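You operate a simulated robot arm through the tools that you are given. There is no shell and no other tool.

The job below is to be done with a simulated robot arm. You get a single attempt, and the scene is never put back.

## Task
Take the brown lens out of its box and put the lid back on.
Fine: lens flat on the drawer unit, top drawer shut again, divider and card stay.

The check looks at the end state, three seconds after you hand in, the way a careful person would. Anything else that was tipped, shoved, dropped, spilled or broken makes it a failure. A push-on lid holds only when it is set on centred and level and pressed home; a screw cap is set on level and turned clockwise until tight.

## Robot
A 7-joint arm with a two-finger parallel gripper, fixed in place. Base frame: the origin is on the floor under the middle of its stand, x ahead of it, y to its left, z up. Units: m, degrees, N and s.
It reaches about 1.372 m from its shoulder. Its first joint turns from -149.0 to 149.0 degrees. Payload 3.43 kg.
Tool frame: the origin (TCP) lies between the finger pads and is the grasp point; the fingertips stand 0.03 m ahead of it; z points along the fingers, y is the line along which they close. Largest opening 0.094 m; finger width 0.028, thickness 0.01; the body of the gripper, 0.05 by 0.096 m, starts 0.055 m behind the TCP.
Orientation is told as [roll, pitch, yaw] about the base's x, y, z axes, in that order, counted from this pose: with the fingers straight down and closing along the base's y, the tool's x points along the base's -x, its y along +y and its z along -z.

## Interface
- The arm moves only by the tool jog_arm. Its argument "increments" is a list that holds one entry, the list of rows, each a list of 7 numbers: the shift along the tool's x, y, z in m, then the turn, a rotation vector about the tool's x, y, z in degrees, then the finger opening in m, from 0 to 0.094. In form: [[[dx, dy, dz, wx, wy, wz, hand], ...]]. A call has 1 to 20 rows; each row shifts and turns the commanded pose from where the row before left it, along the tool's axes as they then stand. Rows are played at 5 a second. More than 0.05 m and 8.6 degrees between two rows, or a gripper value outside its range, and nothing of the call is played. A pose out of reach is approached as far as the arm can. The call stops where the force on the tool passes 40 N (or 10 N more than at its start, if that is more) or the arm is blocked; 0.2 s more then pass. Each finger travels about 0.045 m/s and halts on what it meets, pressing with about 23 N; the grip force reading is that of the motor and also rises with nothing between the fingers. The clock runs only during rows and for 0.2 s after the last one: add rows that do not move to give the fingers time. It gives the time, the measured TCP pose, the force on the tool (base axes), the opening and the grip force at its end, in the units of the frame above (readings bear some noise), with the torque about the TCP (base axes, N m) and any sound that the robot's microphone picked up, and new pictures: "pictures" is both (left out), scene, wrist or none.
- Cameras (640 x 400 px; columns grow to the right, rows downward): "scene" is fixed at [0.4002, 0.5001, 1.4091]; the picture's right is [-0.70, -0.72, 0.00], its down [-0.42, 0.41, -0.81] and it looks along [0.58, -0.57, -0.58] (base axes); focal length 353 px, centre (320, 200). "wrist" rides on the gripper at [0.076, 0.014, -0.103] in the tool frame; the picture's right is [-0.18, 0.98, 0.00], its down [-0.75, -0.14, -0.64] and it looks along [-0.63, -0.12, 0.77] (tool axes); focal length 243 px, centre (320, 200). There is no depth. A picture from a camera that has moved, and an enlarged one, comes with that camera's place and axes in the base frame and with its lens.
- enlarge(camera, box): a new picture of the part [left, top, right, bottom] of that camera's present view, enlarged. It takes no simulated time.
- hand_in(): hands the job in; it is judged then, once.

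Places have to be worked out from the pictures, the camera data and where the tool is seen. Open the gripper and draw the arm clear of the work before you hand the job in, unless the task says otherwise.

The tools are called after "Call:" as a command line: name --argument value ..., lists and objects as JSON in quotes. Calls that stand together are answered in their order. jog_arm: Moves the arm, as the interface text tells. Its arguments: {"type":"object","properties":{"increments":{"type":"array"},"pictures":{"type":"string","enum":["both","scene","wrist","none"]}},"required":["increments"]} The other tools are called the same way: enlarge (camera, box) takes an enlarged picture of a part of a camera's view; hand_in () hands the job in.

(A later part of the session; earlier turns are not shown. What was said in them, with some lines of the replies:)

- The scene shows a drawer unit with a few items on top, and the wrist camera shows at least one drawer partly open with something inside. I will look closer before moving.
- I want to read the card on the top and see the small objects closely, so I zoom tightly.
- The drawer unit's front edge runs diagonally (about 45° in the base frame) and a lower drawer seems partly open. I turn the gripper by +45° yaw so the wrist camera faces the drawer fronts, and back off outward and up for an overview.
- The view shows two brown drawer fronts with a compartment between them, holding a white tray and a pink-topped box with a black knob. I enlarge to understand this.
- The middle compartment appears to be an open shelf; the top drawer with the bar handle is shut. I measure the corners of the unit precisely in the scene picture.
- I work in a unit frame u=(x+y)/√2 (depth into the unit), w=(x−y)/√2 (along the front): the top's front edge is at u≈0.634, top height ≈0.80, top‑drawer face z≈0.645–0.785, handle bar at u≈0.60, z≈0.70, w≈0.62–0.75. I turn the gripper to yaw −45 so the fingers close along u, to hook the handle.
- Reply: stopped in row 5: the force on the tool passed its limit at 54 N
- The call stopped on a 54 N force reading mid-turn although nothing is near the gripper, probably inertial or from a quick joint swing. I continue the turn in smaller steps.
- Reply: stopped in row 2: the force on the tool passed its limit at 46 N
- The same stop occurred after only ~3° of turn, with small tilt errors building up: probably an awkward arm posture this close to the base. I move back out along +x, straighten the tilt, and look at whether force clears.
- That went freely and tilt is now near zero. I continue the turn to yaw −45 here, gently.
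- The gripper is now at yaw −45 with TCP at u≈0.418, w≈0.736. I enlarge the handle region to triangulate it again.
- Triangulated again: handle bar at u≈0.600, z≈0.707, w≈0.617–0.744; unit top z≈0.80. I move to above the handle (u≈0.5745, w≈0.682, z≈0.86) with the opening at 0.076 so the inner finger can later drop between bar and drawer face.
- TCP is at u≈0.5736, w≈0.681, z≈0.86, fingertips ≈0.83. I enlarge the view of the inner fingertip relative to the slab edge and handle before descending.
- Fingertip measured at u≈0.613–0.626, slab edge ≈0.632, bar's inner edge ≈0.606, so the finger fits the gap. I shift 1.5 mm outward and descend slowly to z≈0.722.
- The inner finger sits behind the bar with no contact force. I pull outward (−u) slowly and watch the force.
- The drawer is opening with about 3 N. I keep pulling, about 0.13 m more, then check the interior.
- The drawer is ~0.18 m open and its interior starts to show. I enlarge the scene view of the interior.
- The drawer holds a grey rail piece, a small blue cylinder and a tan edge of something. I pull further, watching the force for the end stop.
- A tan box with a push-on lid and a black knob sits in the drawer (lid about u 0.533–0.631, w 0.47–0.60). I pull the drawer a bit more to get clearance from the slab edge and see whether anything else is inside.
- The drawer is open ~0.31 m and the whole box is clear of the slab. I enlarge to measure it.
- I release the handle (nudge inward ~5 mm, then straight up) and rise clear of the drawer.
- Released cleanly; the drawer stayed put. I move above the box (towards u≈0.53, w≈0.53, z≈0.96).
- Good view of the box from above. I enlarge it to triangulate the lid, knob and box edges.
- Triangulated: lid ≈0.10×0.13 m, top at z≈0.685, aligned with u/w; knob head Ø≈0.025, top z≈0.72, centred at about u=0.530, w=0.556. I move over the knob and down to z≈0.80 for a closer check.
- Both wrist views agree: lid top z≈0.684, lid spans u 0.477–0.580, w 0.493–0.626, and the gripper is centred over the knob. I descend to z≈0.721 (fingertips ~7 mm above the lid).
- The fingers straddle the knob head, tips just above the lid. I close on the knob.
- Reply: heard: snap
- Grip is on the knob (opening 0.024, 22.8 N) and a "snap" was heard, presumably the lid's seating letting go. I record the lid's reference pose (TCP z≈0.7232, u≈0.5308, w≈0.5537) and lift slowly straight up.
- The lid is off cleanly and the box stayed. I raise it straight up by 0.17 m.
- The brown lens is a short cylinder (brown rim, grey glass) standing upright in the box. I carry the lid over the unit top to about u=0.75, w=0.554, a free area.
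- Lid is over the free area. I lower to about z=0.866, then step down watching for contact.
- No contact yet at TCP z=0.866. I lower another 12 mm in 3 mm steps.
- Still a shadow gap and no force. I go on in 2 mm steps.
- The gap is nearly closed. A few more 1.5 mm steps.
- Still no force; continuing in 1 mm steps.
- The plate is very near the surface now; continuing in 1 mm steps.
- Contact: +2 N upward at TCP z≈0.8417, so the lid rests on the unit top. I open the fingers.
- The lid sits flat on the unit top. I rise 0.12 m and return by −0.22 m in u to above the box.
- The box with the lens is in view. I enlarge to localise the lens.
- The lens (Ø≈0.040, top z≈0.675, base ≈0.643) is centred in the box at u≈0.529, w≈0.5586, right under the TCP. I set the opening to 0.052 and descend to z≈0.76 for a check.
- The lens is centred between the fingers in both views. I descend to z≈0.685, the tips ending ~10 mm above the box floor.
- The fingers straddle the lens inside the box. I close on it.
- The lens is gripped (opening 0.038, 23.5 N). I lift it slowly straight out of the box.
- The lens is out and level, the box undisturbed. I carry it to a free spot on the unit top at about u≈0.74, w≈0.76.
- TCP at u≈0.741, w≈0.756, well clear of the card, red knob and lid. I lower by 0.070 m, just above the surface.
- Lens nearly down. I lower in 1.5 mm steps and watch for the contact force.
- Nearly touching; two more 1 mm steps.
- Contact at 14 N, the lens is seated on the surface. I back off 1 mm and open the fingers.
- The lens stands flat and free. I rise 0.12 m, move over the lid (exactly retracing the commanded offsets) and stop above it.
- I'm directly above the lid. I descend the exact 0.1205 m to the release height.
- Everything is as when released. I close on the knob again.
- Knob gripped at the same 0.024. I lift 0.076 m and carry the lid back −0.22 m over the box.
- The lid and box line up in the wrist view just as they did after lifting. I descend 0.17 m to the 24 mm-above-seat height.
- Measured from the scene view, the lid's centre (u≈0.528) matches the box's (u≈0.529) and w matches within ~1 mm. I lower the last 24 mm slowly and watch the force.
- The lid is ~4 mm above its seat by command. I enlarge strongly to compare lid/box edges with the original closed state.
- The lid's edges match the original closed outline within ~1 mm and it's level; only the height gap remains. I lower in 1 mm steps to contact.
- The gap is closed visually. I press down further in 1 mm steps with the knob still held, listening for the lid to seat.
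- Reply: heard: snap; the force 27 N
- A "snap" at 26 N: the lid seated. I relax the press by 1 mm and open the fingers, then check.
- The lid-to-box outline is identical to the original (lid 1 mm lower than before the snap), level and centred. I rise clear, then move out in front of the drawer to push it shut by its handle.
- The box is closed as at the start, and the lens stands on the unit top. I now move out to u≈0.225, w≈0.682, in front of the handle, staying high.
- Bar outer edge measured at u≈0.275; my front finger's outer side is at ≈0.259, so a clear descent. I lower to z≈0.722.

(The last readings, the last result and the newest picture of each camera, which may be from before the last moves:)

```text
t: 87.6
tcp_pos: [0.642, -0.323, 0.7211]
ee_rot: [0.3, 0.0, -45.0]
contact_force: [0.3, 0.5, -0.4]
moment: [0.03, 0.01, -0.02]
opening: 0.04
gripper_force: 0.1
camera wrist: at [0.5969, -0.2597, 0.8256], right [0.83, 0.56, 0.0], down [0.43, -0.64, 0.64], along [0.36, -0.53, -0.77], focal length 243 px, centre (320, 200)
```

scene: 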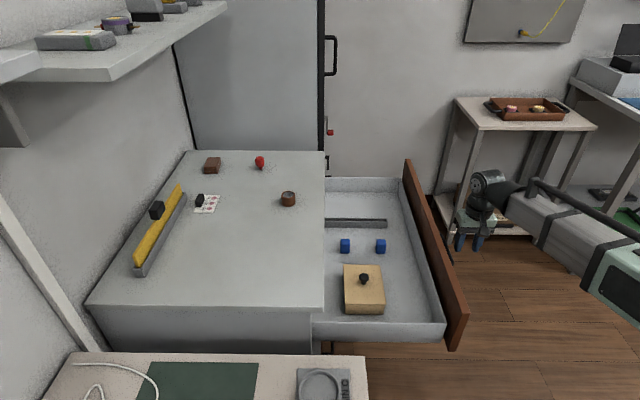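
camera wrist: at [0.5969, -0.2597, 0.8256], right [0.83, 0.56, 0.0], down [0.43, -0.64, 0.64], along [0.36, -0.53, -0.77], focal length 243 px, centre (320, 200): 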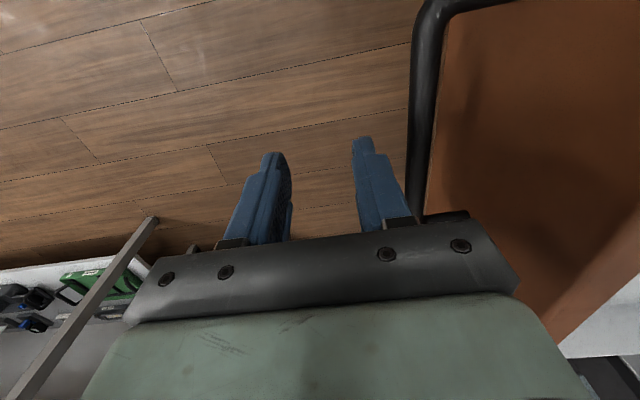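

The finger is in front of the bar. I push inward gently at about 0.05 m/s.

Call:
jog_arm --increments '[[[0, 0.005, 0, 0, 0, 0, 0.04], [0, 0.005, 0, 0, 0, 0, 0.04], [0, 0.004, 0, 0, 0, 0, 0.04], [0, 0.004, 0, 0, 0, 0, 0.04], [0, 0.005, 0, 0, 0, 0, 0.04], [0, 0.006, 0, 0, 0, 0, 0.04], [0, 0.008, 0, 0, 0, 0, 0.04], [0, 0.01, 0, 0, 0, 0, 0.04], [0, 0.01, 0, 0, 0, 0, 0.04], [0, 0.01, 0, 0, 0, 0, 0.04], [0, 0.01, 0, 0, 0, 0, 0.04], [0, 0.01, 0, 0, 0, 0, 0.04], [0, 0.01, 0, 0, 0, 0, 0.04], [0, 0.01, 0, 0, 0, 0, 0.04], [0, 0.01, 0, 0, 0, 0, 0.04], [0, 0.01, 0, 0, 0, 0, 0.04], [0, 0.008, 0, 0, 0, 0, 0.04], [0, 0.005, 0, 0, 0, 0, 0.04], [0, 0, 0, 0, 0, 0, 0.04]]]'

Call:
enlarge --camera "scene" --box '[310, 170, 450, 350]'

```text
t: 91.6
tcp_pos: [0.7409, -0.2218, 0.7216]
ee_rot: [0.2, 0.1, -45.0]
contact_force: [-2.2, -1.1, -2.0]
moment: [-0.07, 0.07, 0.02]
opening: 0.039
gripper_force: 0.0
camera wrist: at [0.6953, -0.1598, 0.8264], right [0.83, 0.56, 0.0], down [0.43, -0.64, 0.64], along [0.36, -0.53, -0.77], focal length 243 px, centre (320, 200)
```

scene: 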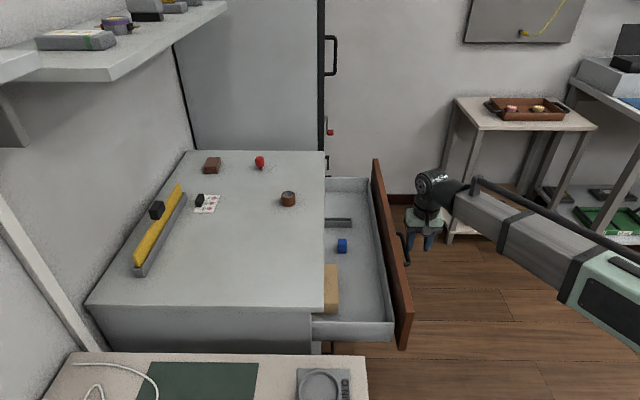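
wrist: 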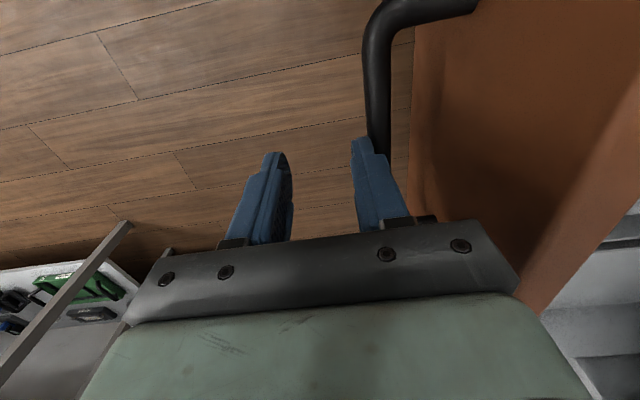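

```text
2.22 times, centred on (380, 260) of scene
camera zoom: at [0.4002, 0.5001, 1.4091], right [-0.7, -0.72, 0.0], down [-0.42, 0.41, -0.81], along [0.58, -0.57, -0.58], focal length 785 px, centre (187, 67)
```

zoom: 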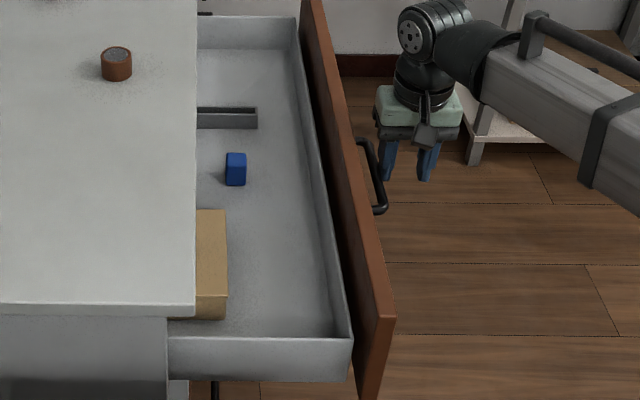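

The drawer slides in smoothly with ~2.5 N and the contents stay. TCP u≈0.367; I push ~0.165 m further.

Call:
jog_arm --increments '[[[0, 0.005, 0, 0, 0, 0, 0.04], [0, 0.008, 0, 0, 0, 0, 0.04], [0, 0.01, 0, 0, 0, 0, 0.04], [0, 0.01, 0, 0, 0, 0, 0.04], [0, 0.01, 0, 0, 0, 0, 0.04], [0, 0.01, 0, 0, 0, 0, 0.04], [0, 0.01, 0, 0, 0, 0, 0.04], [0, 0.01, 0, 0, 0, 0, 0.04], [0, 0.01, 0, 0, 0, 0, 0.04], [0, 0.01, 0, 0, 0, 0, 0.04], [0, 0.01, 0, 0, 0, 0, 0.04], [0, 0.01, 0, 0, 0, 0, 0.04], [0, 0.01, 0, 0, 0, 0, 0.04], [0, 0.01, 0, 0, 0, 0, 0.04], [0, 0.01, 0, 0, 0, 0, 0.04], [0, 0.01, 0, 0, 0, 0, 0.04], [0, 0.007, 0, 0, 0, 0, 0.04], [0, 0.005, 0, 0, 0, 0, 0.04], [0, 0, 0, 0, 0, 0, 0.04]]]'

Call:
enlarge --camera "scene" --box '[296, 140, 400, 360]'

```text
t: 95.6
tcp_pos: [0.8579, -0.1044, 0.7223]
ee_rot: [0.2, 0.1, -45.1]
contact_force: [-3.4, -0.1, 0.5]
moment: [-0.03, 0.06, 0.1]
opening: 0.0386
gripper_force: 0.1
camera wrist: at [0.8122, -0.0429, 0.8261], right [0.83, 0.56, 0.0], down [0.43, -0.64, 0.64], along [0.36, -0.53, -0.77], focal length 243 px, centre (320, 200)
```

scene: 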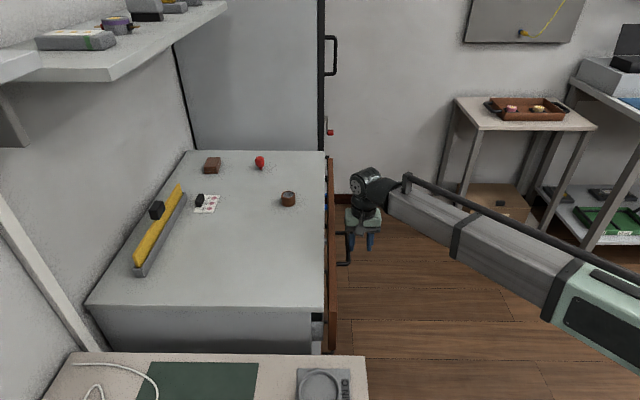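
wrist: 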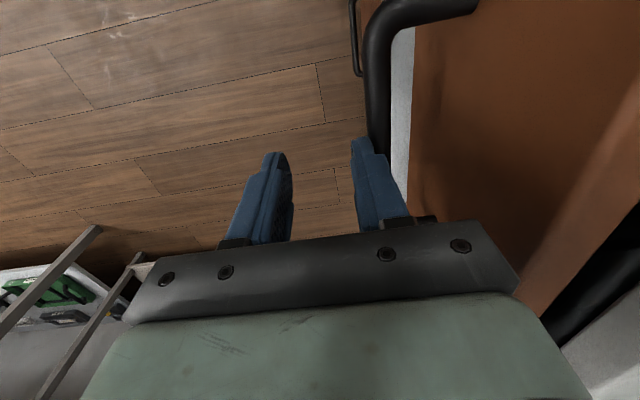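

```text
1.82 times, centred on (348, 250) of scene
camera zoom: at [0.4002, 0.5001, 1.4091], right [-0.7, -0.72, 0.0], down [-0.42, 0.41, -0.81], along [0.58, -0.57, -0.58], focal length 643 px, centre (269, 109)
```

zoom: 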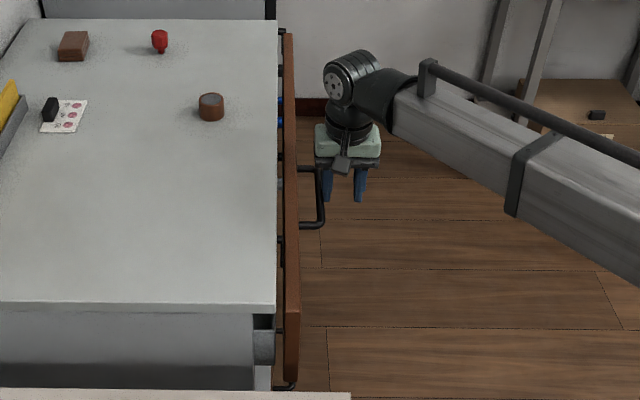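

About 3 cm left (TCP u≈0.533). I finish slowly.

Call:
jog_arm --increments '[[[0, 0.004, 0, 0, 0, 0, 0.04], [0, 0.005, 0, 0, 0, 0, 0.04], [0, 0.005, 0, 0, 0, 0, 0.04], [0, 0.004, 0, 0, 0, 0, 0.04], [0, 0.003, 0, 0, 0, 0, 0.04], [0, 0, 0, 0, 0, 0, 0.04]]]'

Call:
enlarge --camera "scene" --box '[296, 300, 360, 360]'

```text
t: 97.0
tcp_pos: [0.8721, -0.0905, 0.7205]
ee_rot: [0.2, 0.1, -44.9]
contact_force: [-1.8, -3.2, 2.2]
moment: [-0.03, -0.02, -0.02]
opening: 0.0387
gripper_force: 0.0
camera wrist: at [0.8272, -0.0277, 0.826], right [0.83, 0.56, 0.0], down [0.43, -0.64, 0.64], along [0.36, -0.53, -0.77], focal length 243 px, centre (320, 200)
```

scene: 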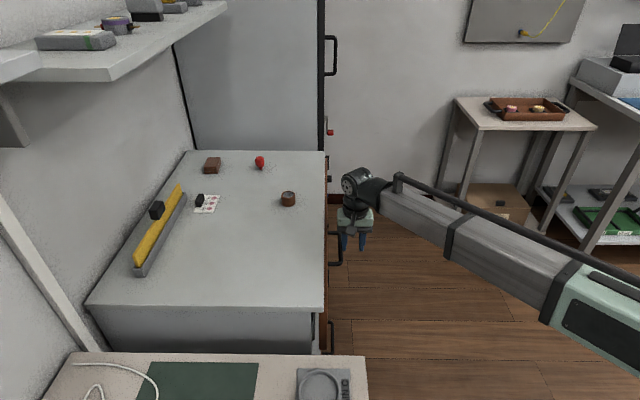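
wrist: 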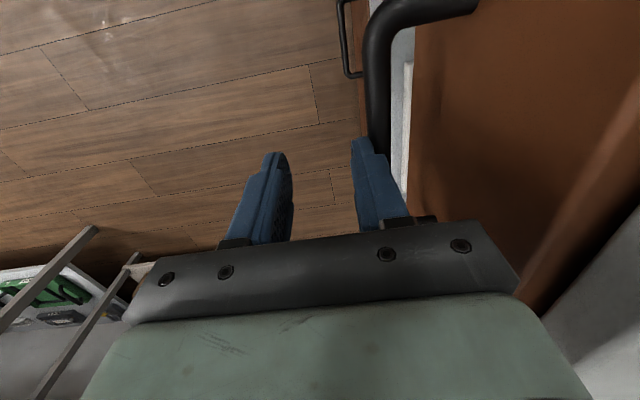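

```text
6.67 times, centred on (328, 330) of scene
camera zoom: at [0.4002, 0.5001, 1.4091], right [-0.7, -0.72, 0.0], down [-0.42, 0.41, -0.81], along [0.58, -0.57, -0.58], focal length 2356 px, centre (267, -667)
```

zoom: 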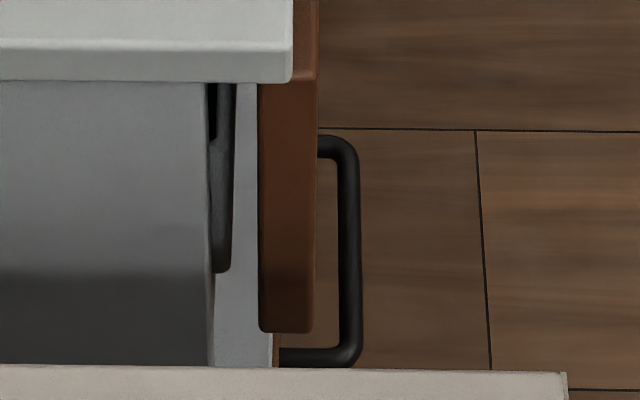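

The drawer face still stands ~12.5 mm out compared with the original. I push further in small steps, watching the force.

Call:
jog_arm --increments '[[[0, 0.003, 0, 0, 0, 0, 0.04], [0, 0.003, 0, 0, 0, 0, 0.04], [0, 0.002, 0, 0, 0, 0, 0.04], [0, 0.002, 0, 0, 0, 0, 0.04], [0, 0, 0, 0, 0, 0, 0.04]]]' --pictures "none"

Call:
enlarge --camera "scene" --box '[296, 300, 360, 360]'

```text
t: 98.2
tcp_pos: [0.8793, -0.0843, 0.723]
ee_rot: [0.1, 0.1, -45.0]
contact_force: [-3.9, -1.1, -1.9]
moment: [-0.08, 0.08, 0.09]
opening: 0.0385
gripper_force: 0.0
```

```text
6.67 times, centred on (328, 330) of scene
camera zoom: at [0.4002, 0.5001, 1.4091], right [-0.7, -0.72, 0.0], down [-0.42, 0.41, -0.81], along [0.58, -0.57, -0.58], focal length 2356 px, centre (267, -667)
```

zoom: 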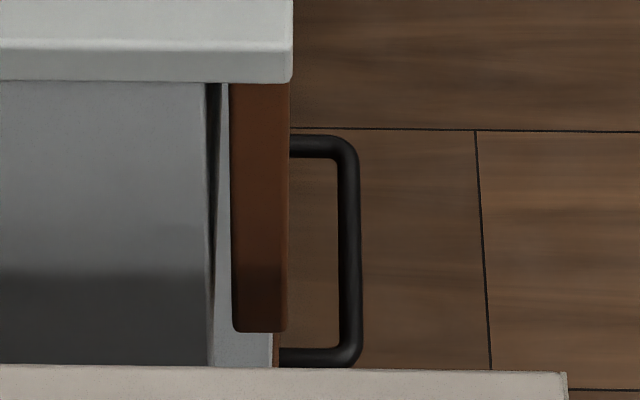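

About 2.7 mm remain. I continue in 1 mm steps.

Call:
jog_arm --increments '[[[0, 0.001, 0, 0, 0, 0, 0.04], [0, 0.001, 0, 0, 0, 0, 0.04], [0, 0.001, 0, 0, 0, 0, 0.04], [0, 0, 0, 0, 0, 0, 0.04]]]' --pictures "none"

Call:
enlarge --camera "scene" --box '[296, 300, 360, 360]'

```text
t: 99.2
tcp_pos: [0.8816, -0.0831, 0.7222]
ee_rot: [0.2, 0.1, -45.0]
contact_force: [-3.1, -2.2, -3.7]
moment: [-0.12, 0.08, 0.06]
opening: 0.0383
gripper_force: 0.0
```

```text
6.67 times, centred on (328, 330) of scene
camera zoom: at [0.4002, 0.5001, 1.4091], right [-0.7, -0.72, 0.0], down [-0.42, 0.41, -0.81], along [0.58, -0.57, -0.58], focal length 2356 px, centre (267, -667)
```

zoom: 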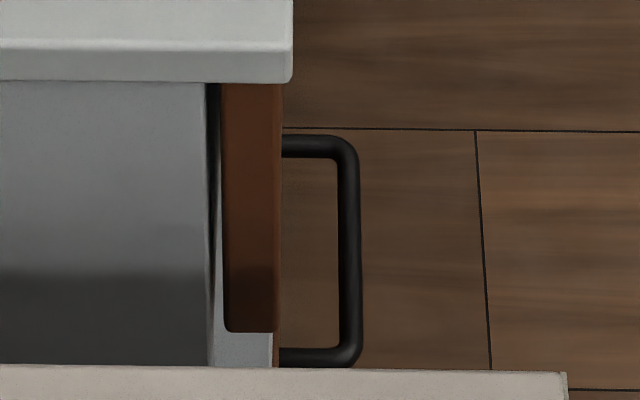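

Almost there (≤1 mm). Two more 1 mm steps to feel the end stop.

Call:
jog_arm --increments '[[[0, 0.001, 0, 0, 0, 0, 0.04], [0, 0.001, 0, 0, 0, 0, 0.04], [0, 0.001, 0, 0, 0, 0, 0.04], [0, 0, 0, 0, 0, 0, 0.04]]]' --pictures "none"

Call:
enlarge --camera "scene" --box '[296, 300, 360, 360]'

```text
t: 100.2
tcp_pos: [0.8833, -0.0793, 0.7229]
ee_rot: [0.2, 0.2, -45.1]
contact_force: [-3.7, -6.7, -1.6]
moment: [-0.2, 0.08, 0.02]
opening: 0.0359
gripper_force: 0.1
```

```text
6.67 times, centred on (328, 330) of scene
camera zoom: at [0.4002, 0.5001, 1.4091], right [-0.7, -0.72, 0.0], down [-0.42, 0.41, -0.81], along [0.58, -0.57, -0.58], focal length 2356 px, centre (267, -667)
```

zoom: 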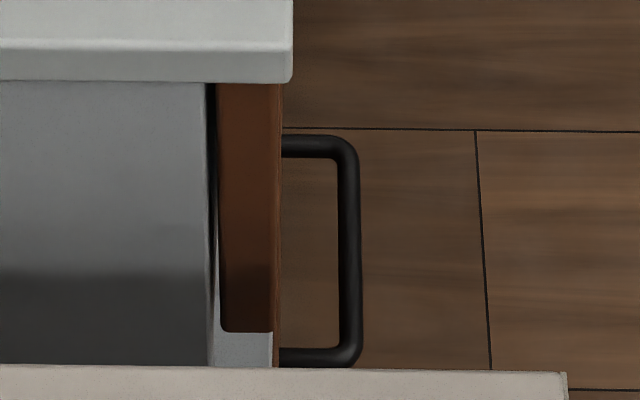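

The drawer face matches its original closed position and the force rises (end stop). One more light push, then back off outward.

Call:
jog_arm --increments '[[[0, 0.001, 0, 0, 0, 0, 0.04], [0, 0.001, 0, 0, 0, 0, 0.04], [0, 0, 0, 0, 0, 0, 0.04]]]' --pictures "none"

Call:
enlarge --camera "scene" --box '[296, 300, 360, 360]'

```text
t: 101.0
tcp_pos: [0.8846, -0.079, 0.7228]
ee_rot: [0.1, 0.3, -45.0]
contact_force: [-7.6, -8.6, 0.2]
moment: [-0.21, 0.2, 0.11]
opening: 0.0339
gripper_force: 0.0
```

```text
6.67 times, centred on (328, 330) of scene
camera zoom: at [0.4002, 0.5001, 1.4091], right [-0.7, -0.72, 0.0], down [-0.42, 0.41, -0.81], along [0.58, -0.57, -0.58], focal length 2356 px, centre (267, -667)
```

zoom: 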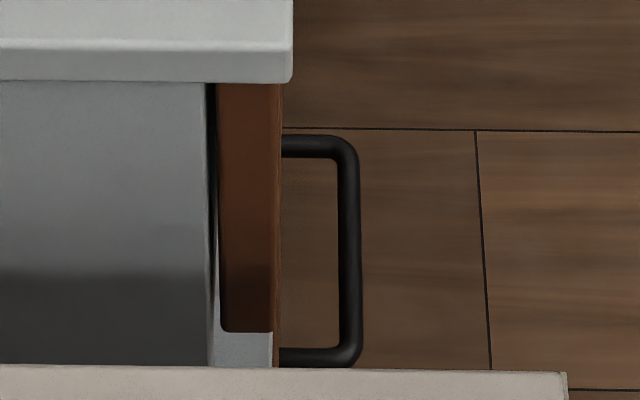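

No further motion at 11.5 N: the drawer is fully shut. I back off outward, then raise the arm clear and open the gripper.

Call:
jog_arm --increments '[[[0, -0.003, 0, 0, 0, 0, 0.04], [0, -0.006, 0, 0, 0, 0, 0.04], [0, -0.015, 0, 0, 0, 0, 0.04], [0, -0.025, 0, 0, 0, 0, 0.04], [0, -0.025, 0, 0, 0, 0, 0.04], [0, -0.02, -0.015, 0, 0, 0, 0.04], [0, -0.015, -0.03, 0, 0, 0, 0.05], [0, -0.01, -0.035, 0, 0, 0, 0.06], [0, -0.01, -0.035, 0, 0, 0, 0.07], [0, -0.01, -0.035, 0, 0, 0, 0.08], [0, -0.01, -0.035, 0, 0, 0, 0.09], [0, -0.01, -0.035, 0, 0, 0, 0.09], [0, 0, -0.035, 0, 0, 0, 0.09], [0, 0, -0.03, 0, 0, 0, 0.09], [0, 0, -0.015, 0, 0, 0, 0.09], [0, 0, 0, 0, 0, 0, 0.09]]]'

Call:
enlarge --camera "scene" --box '[80, 140, 360, 315]'

Call:
enlarge --camera "scene" --box '[265, 175, 345, 225]'

Call:
enlarge --camera "scene" --box '[296, 300, 360, 360]'

```text
t: 104.4
tcp_pos: [0.7721, -0.1919, 1.0222]
ee_rot: [0.2, 0.1, -44.9]
contact_force: [0.2, 1.1, 0.1]
moment: [-0.01, 0.03, 0.01]
opening: 0.0902
gripper_force: 0.0
camera wrist: at [0.7268, -0.1302, 1.1254], right [0.83, 0.56, 0.0], down [0.43, -0.64, 0.64], along [0.36, -0.53, -0.77], focal length 243 px, centre (320, 200)
```

scene: 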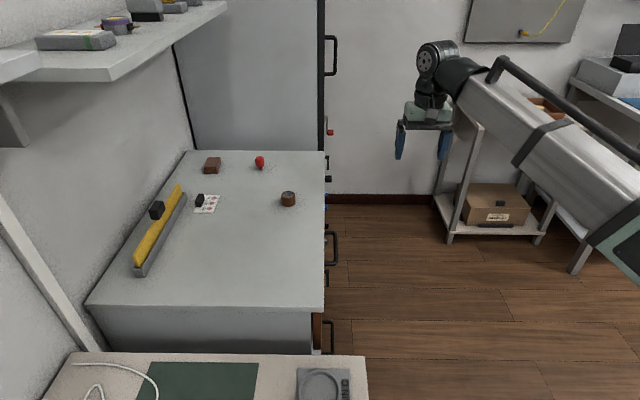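
wrist: 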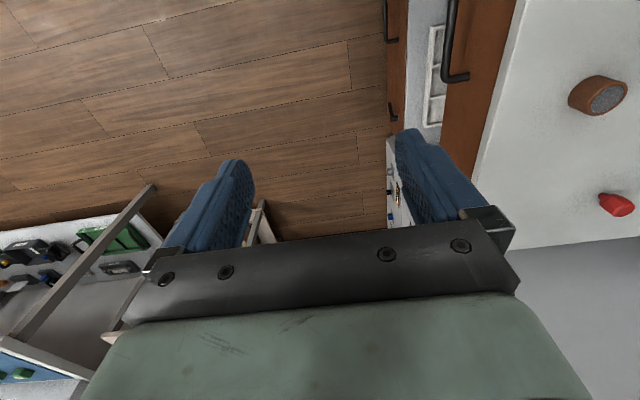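

```text
2.29 times, centred on (220, 228) of scene
camera zoom: at [0.4002, 0.5001, 1.4091], right [-0.7, -0.72, 0.0], down [-0.42, 0.41, -0.81], along [0.58, -0.57, -0.58], focal length 808 px, centre (549, 137)
```

zoom: 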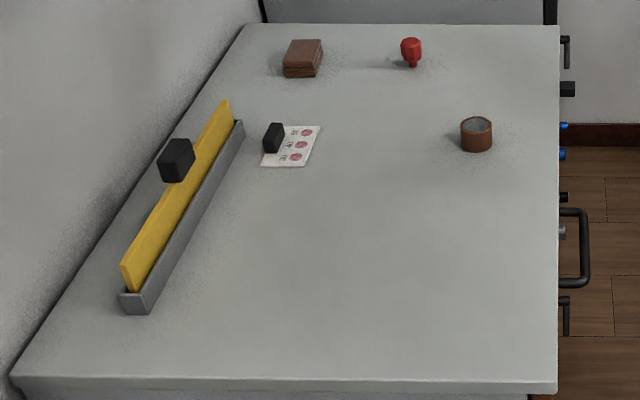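

```text
8.00 times, centred on (305, 200) of scene
camera zoom: at [0.4002, 0.5001, 1.4091], right [-0.7, -0.72, 0.0], down [-0.42, 0.41, -0.81], along [0.58, -0.57, -0.58], focal length 2828 px, centre (440, 200)
```

zoom: 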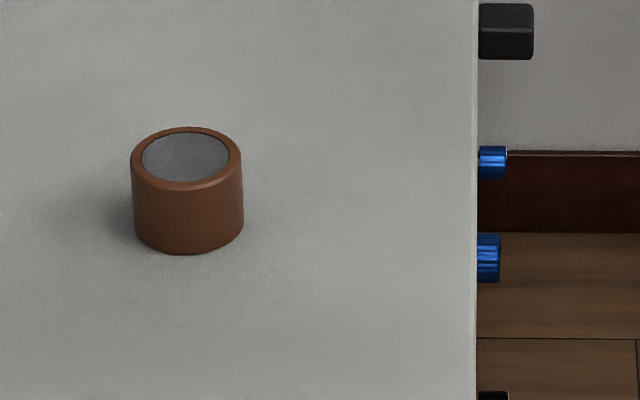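

```text
6.67 times, centred on (328, 330) of scene
camera zoom: at [0.4002, 0.5001, 1.4091], right [-0.7, -0.72, 0.0], down [-0.42, 0.41, -0.81], along [0.58, -0.57, -0.58], focal length 2356 px, centre (267, -667)
```

zoom: 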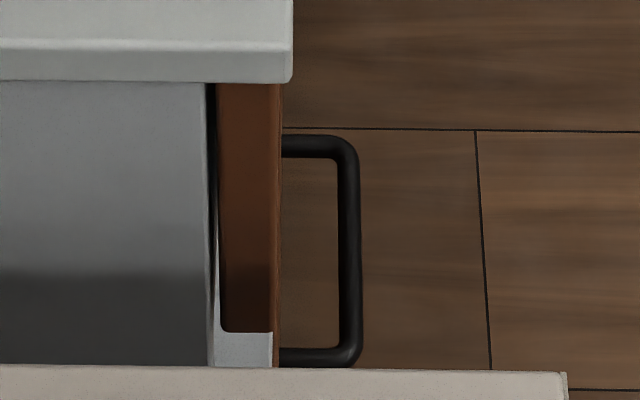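

Final check: the drawer face is exactly where it began, and the lens stands flat on the unit top. The yellow divider, card, brown stack and red knob haven't moved, and the box lid snapped home before the drawer was shut. The gripper is open and the arm is clear, so I hand in.

Call:
hand_in

```text
The job is handed in.
```

The brown lens is out of its box and standing flat on the drawer unit. The lid is back on and the top drawer is shut. I've handed the job in, but no result has come back yet.

- **Lens:** it stands upright on a clear part of the unit top, away from the card and the red knob.
- **Lid:** it went back centred and level, and snapped home when pressed with about 26 N. In the camera view it sits on the box exactly as it did at the start. The box itself moved about 1 mm inside the drawer when I pressed.
- **Drawer:** I pushed it in until it stopped, and its face matches its starting position in the camera view. The other things in the drawer showed no sign of moving while they were in view.
- **Divider and card:** neither moved, and nothing else on the unit top did either.

Early on, two force stops interrupted me while I was turning the empty gripper. It was in open air with nothing near it, and I saw no sign that it touched anything.
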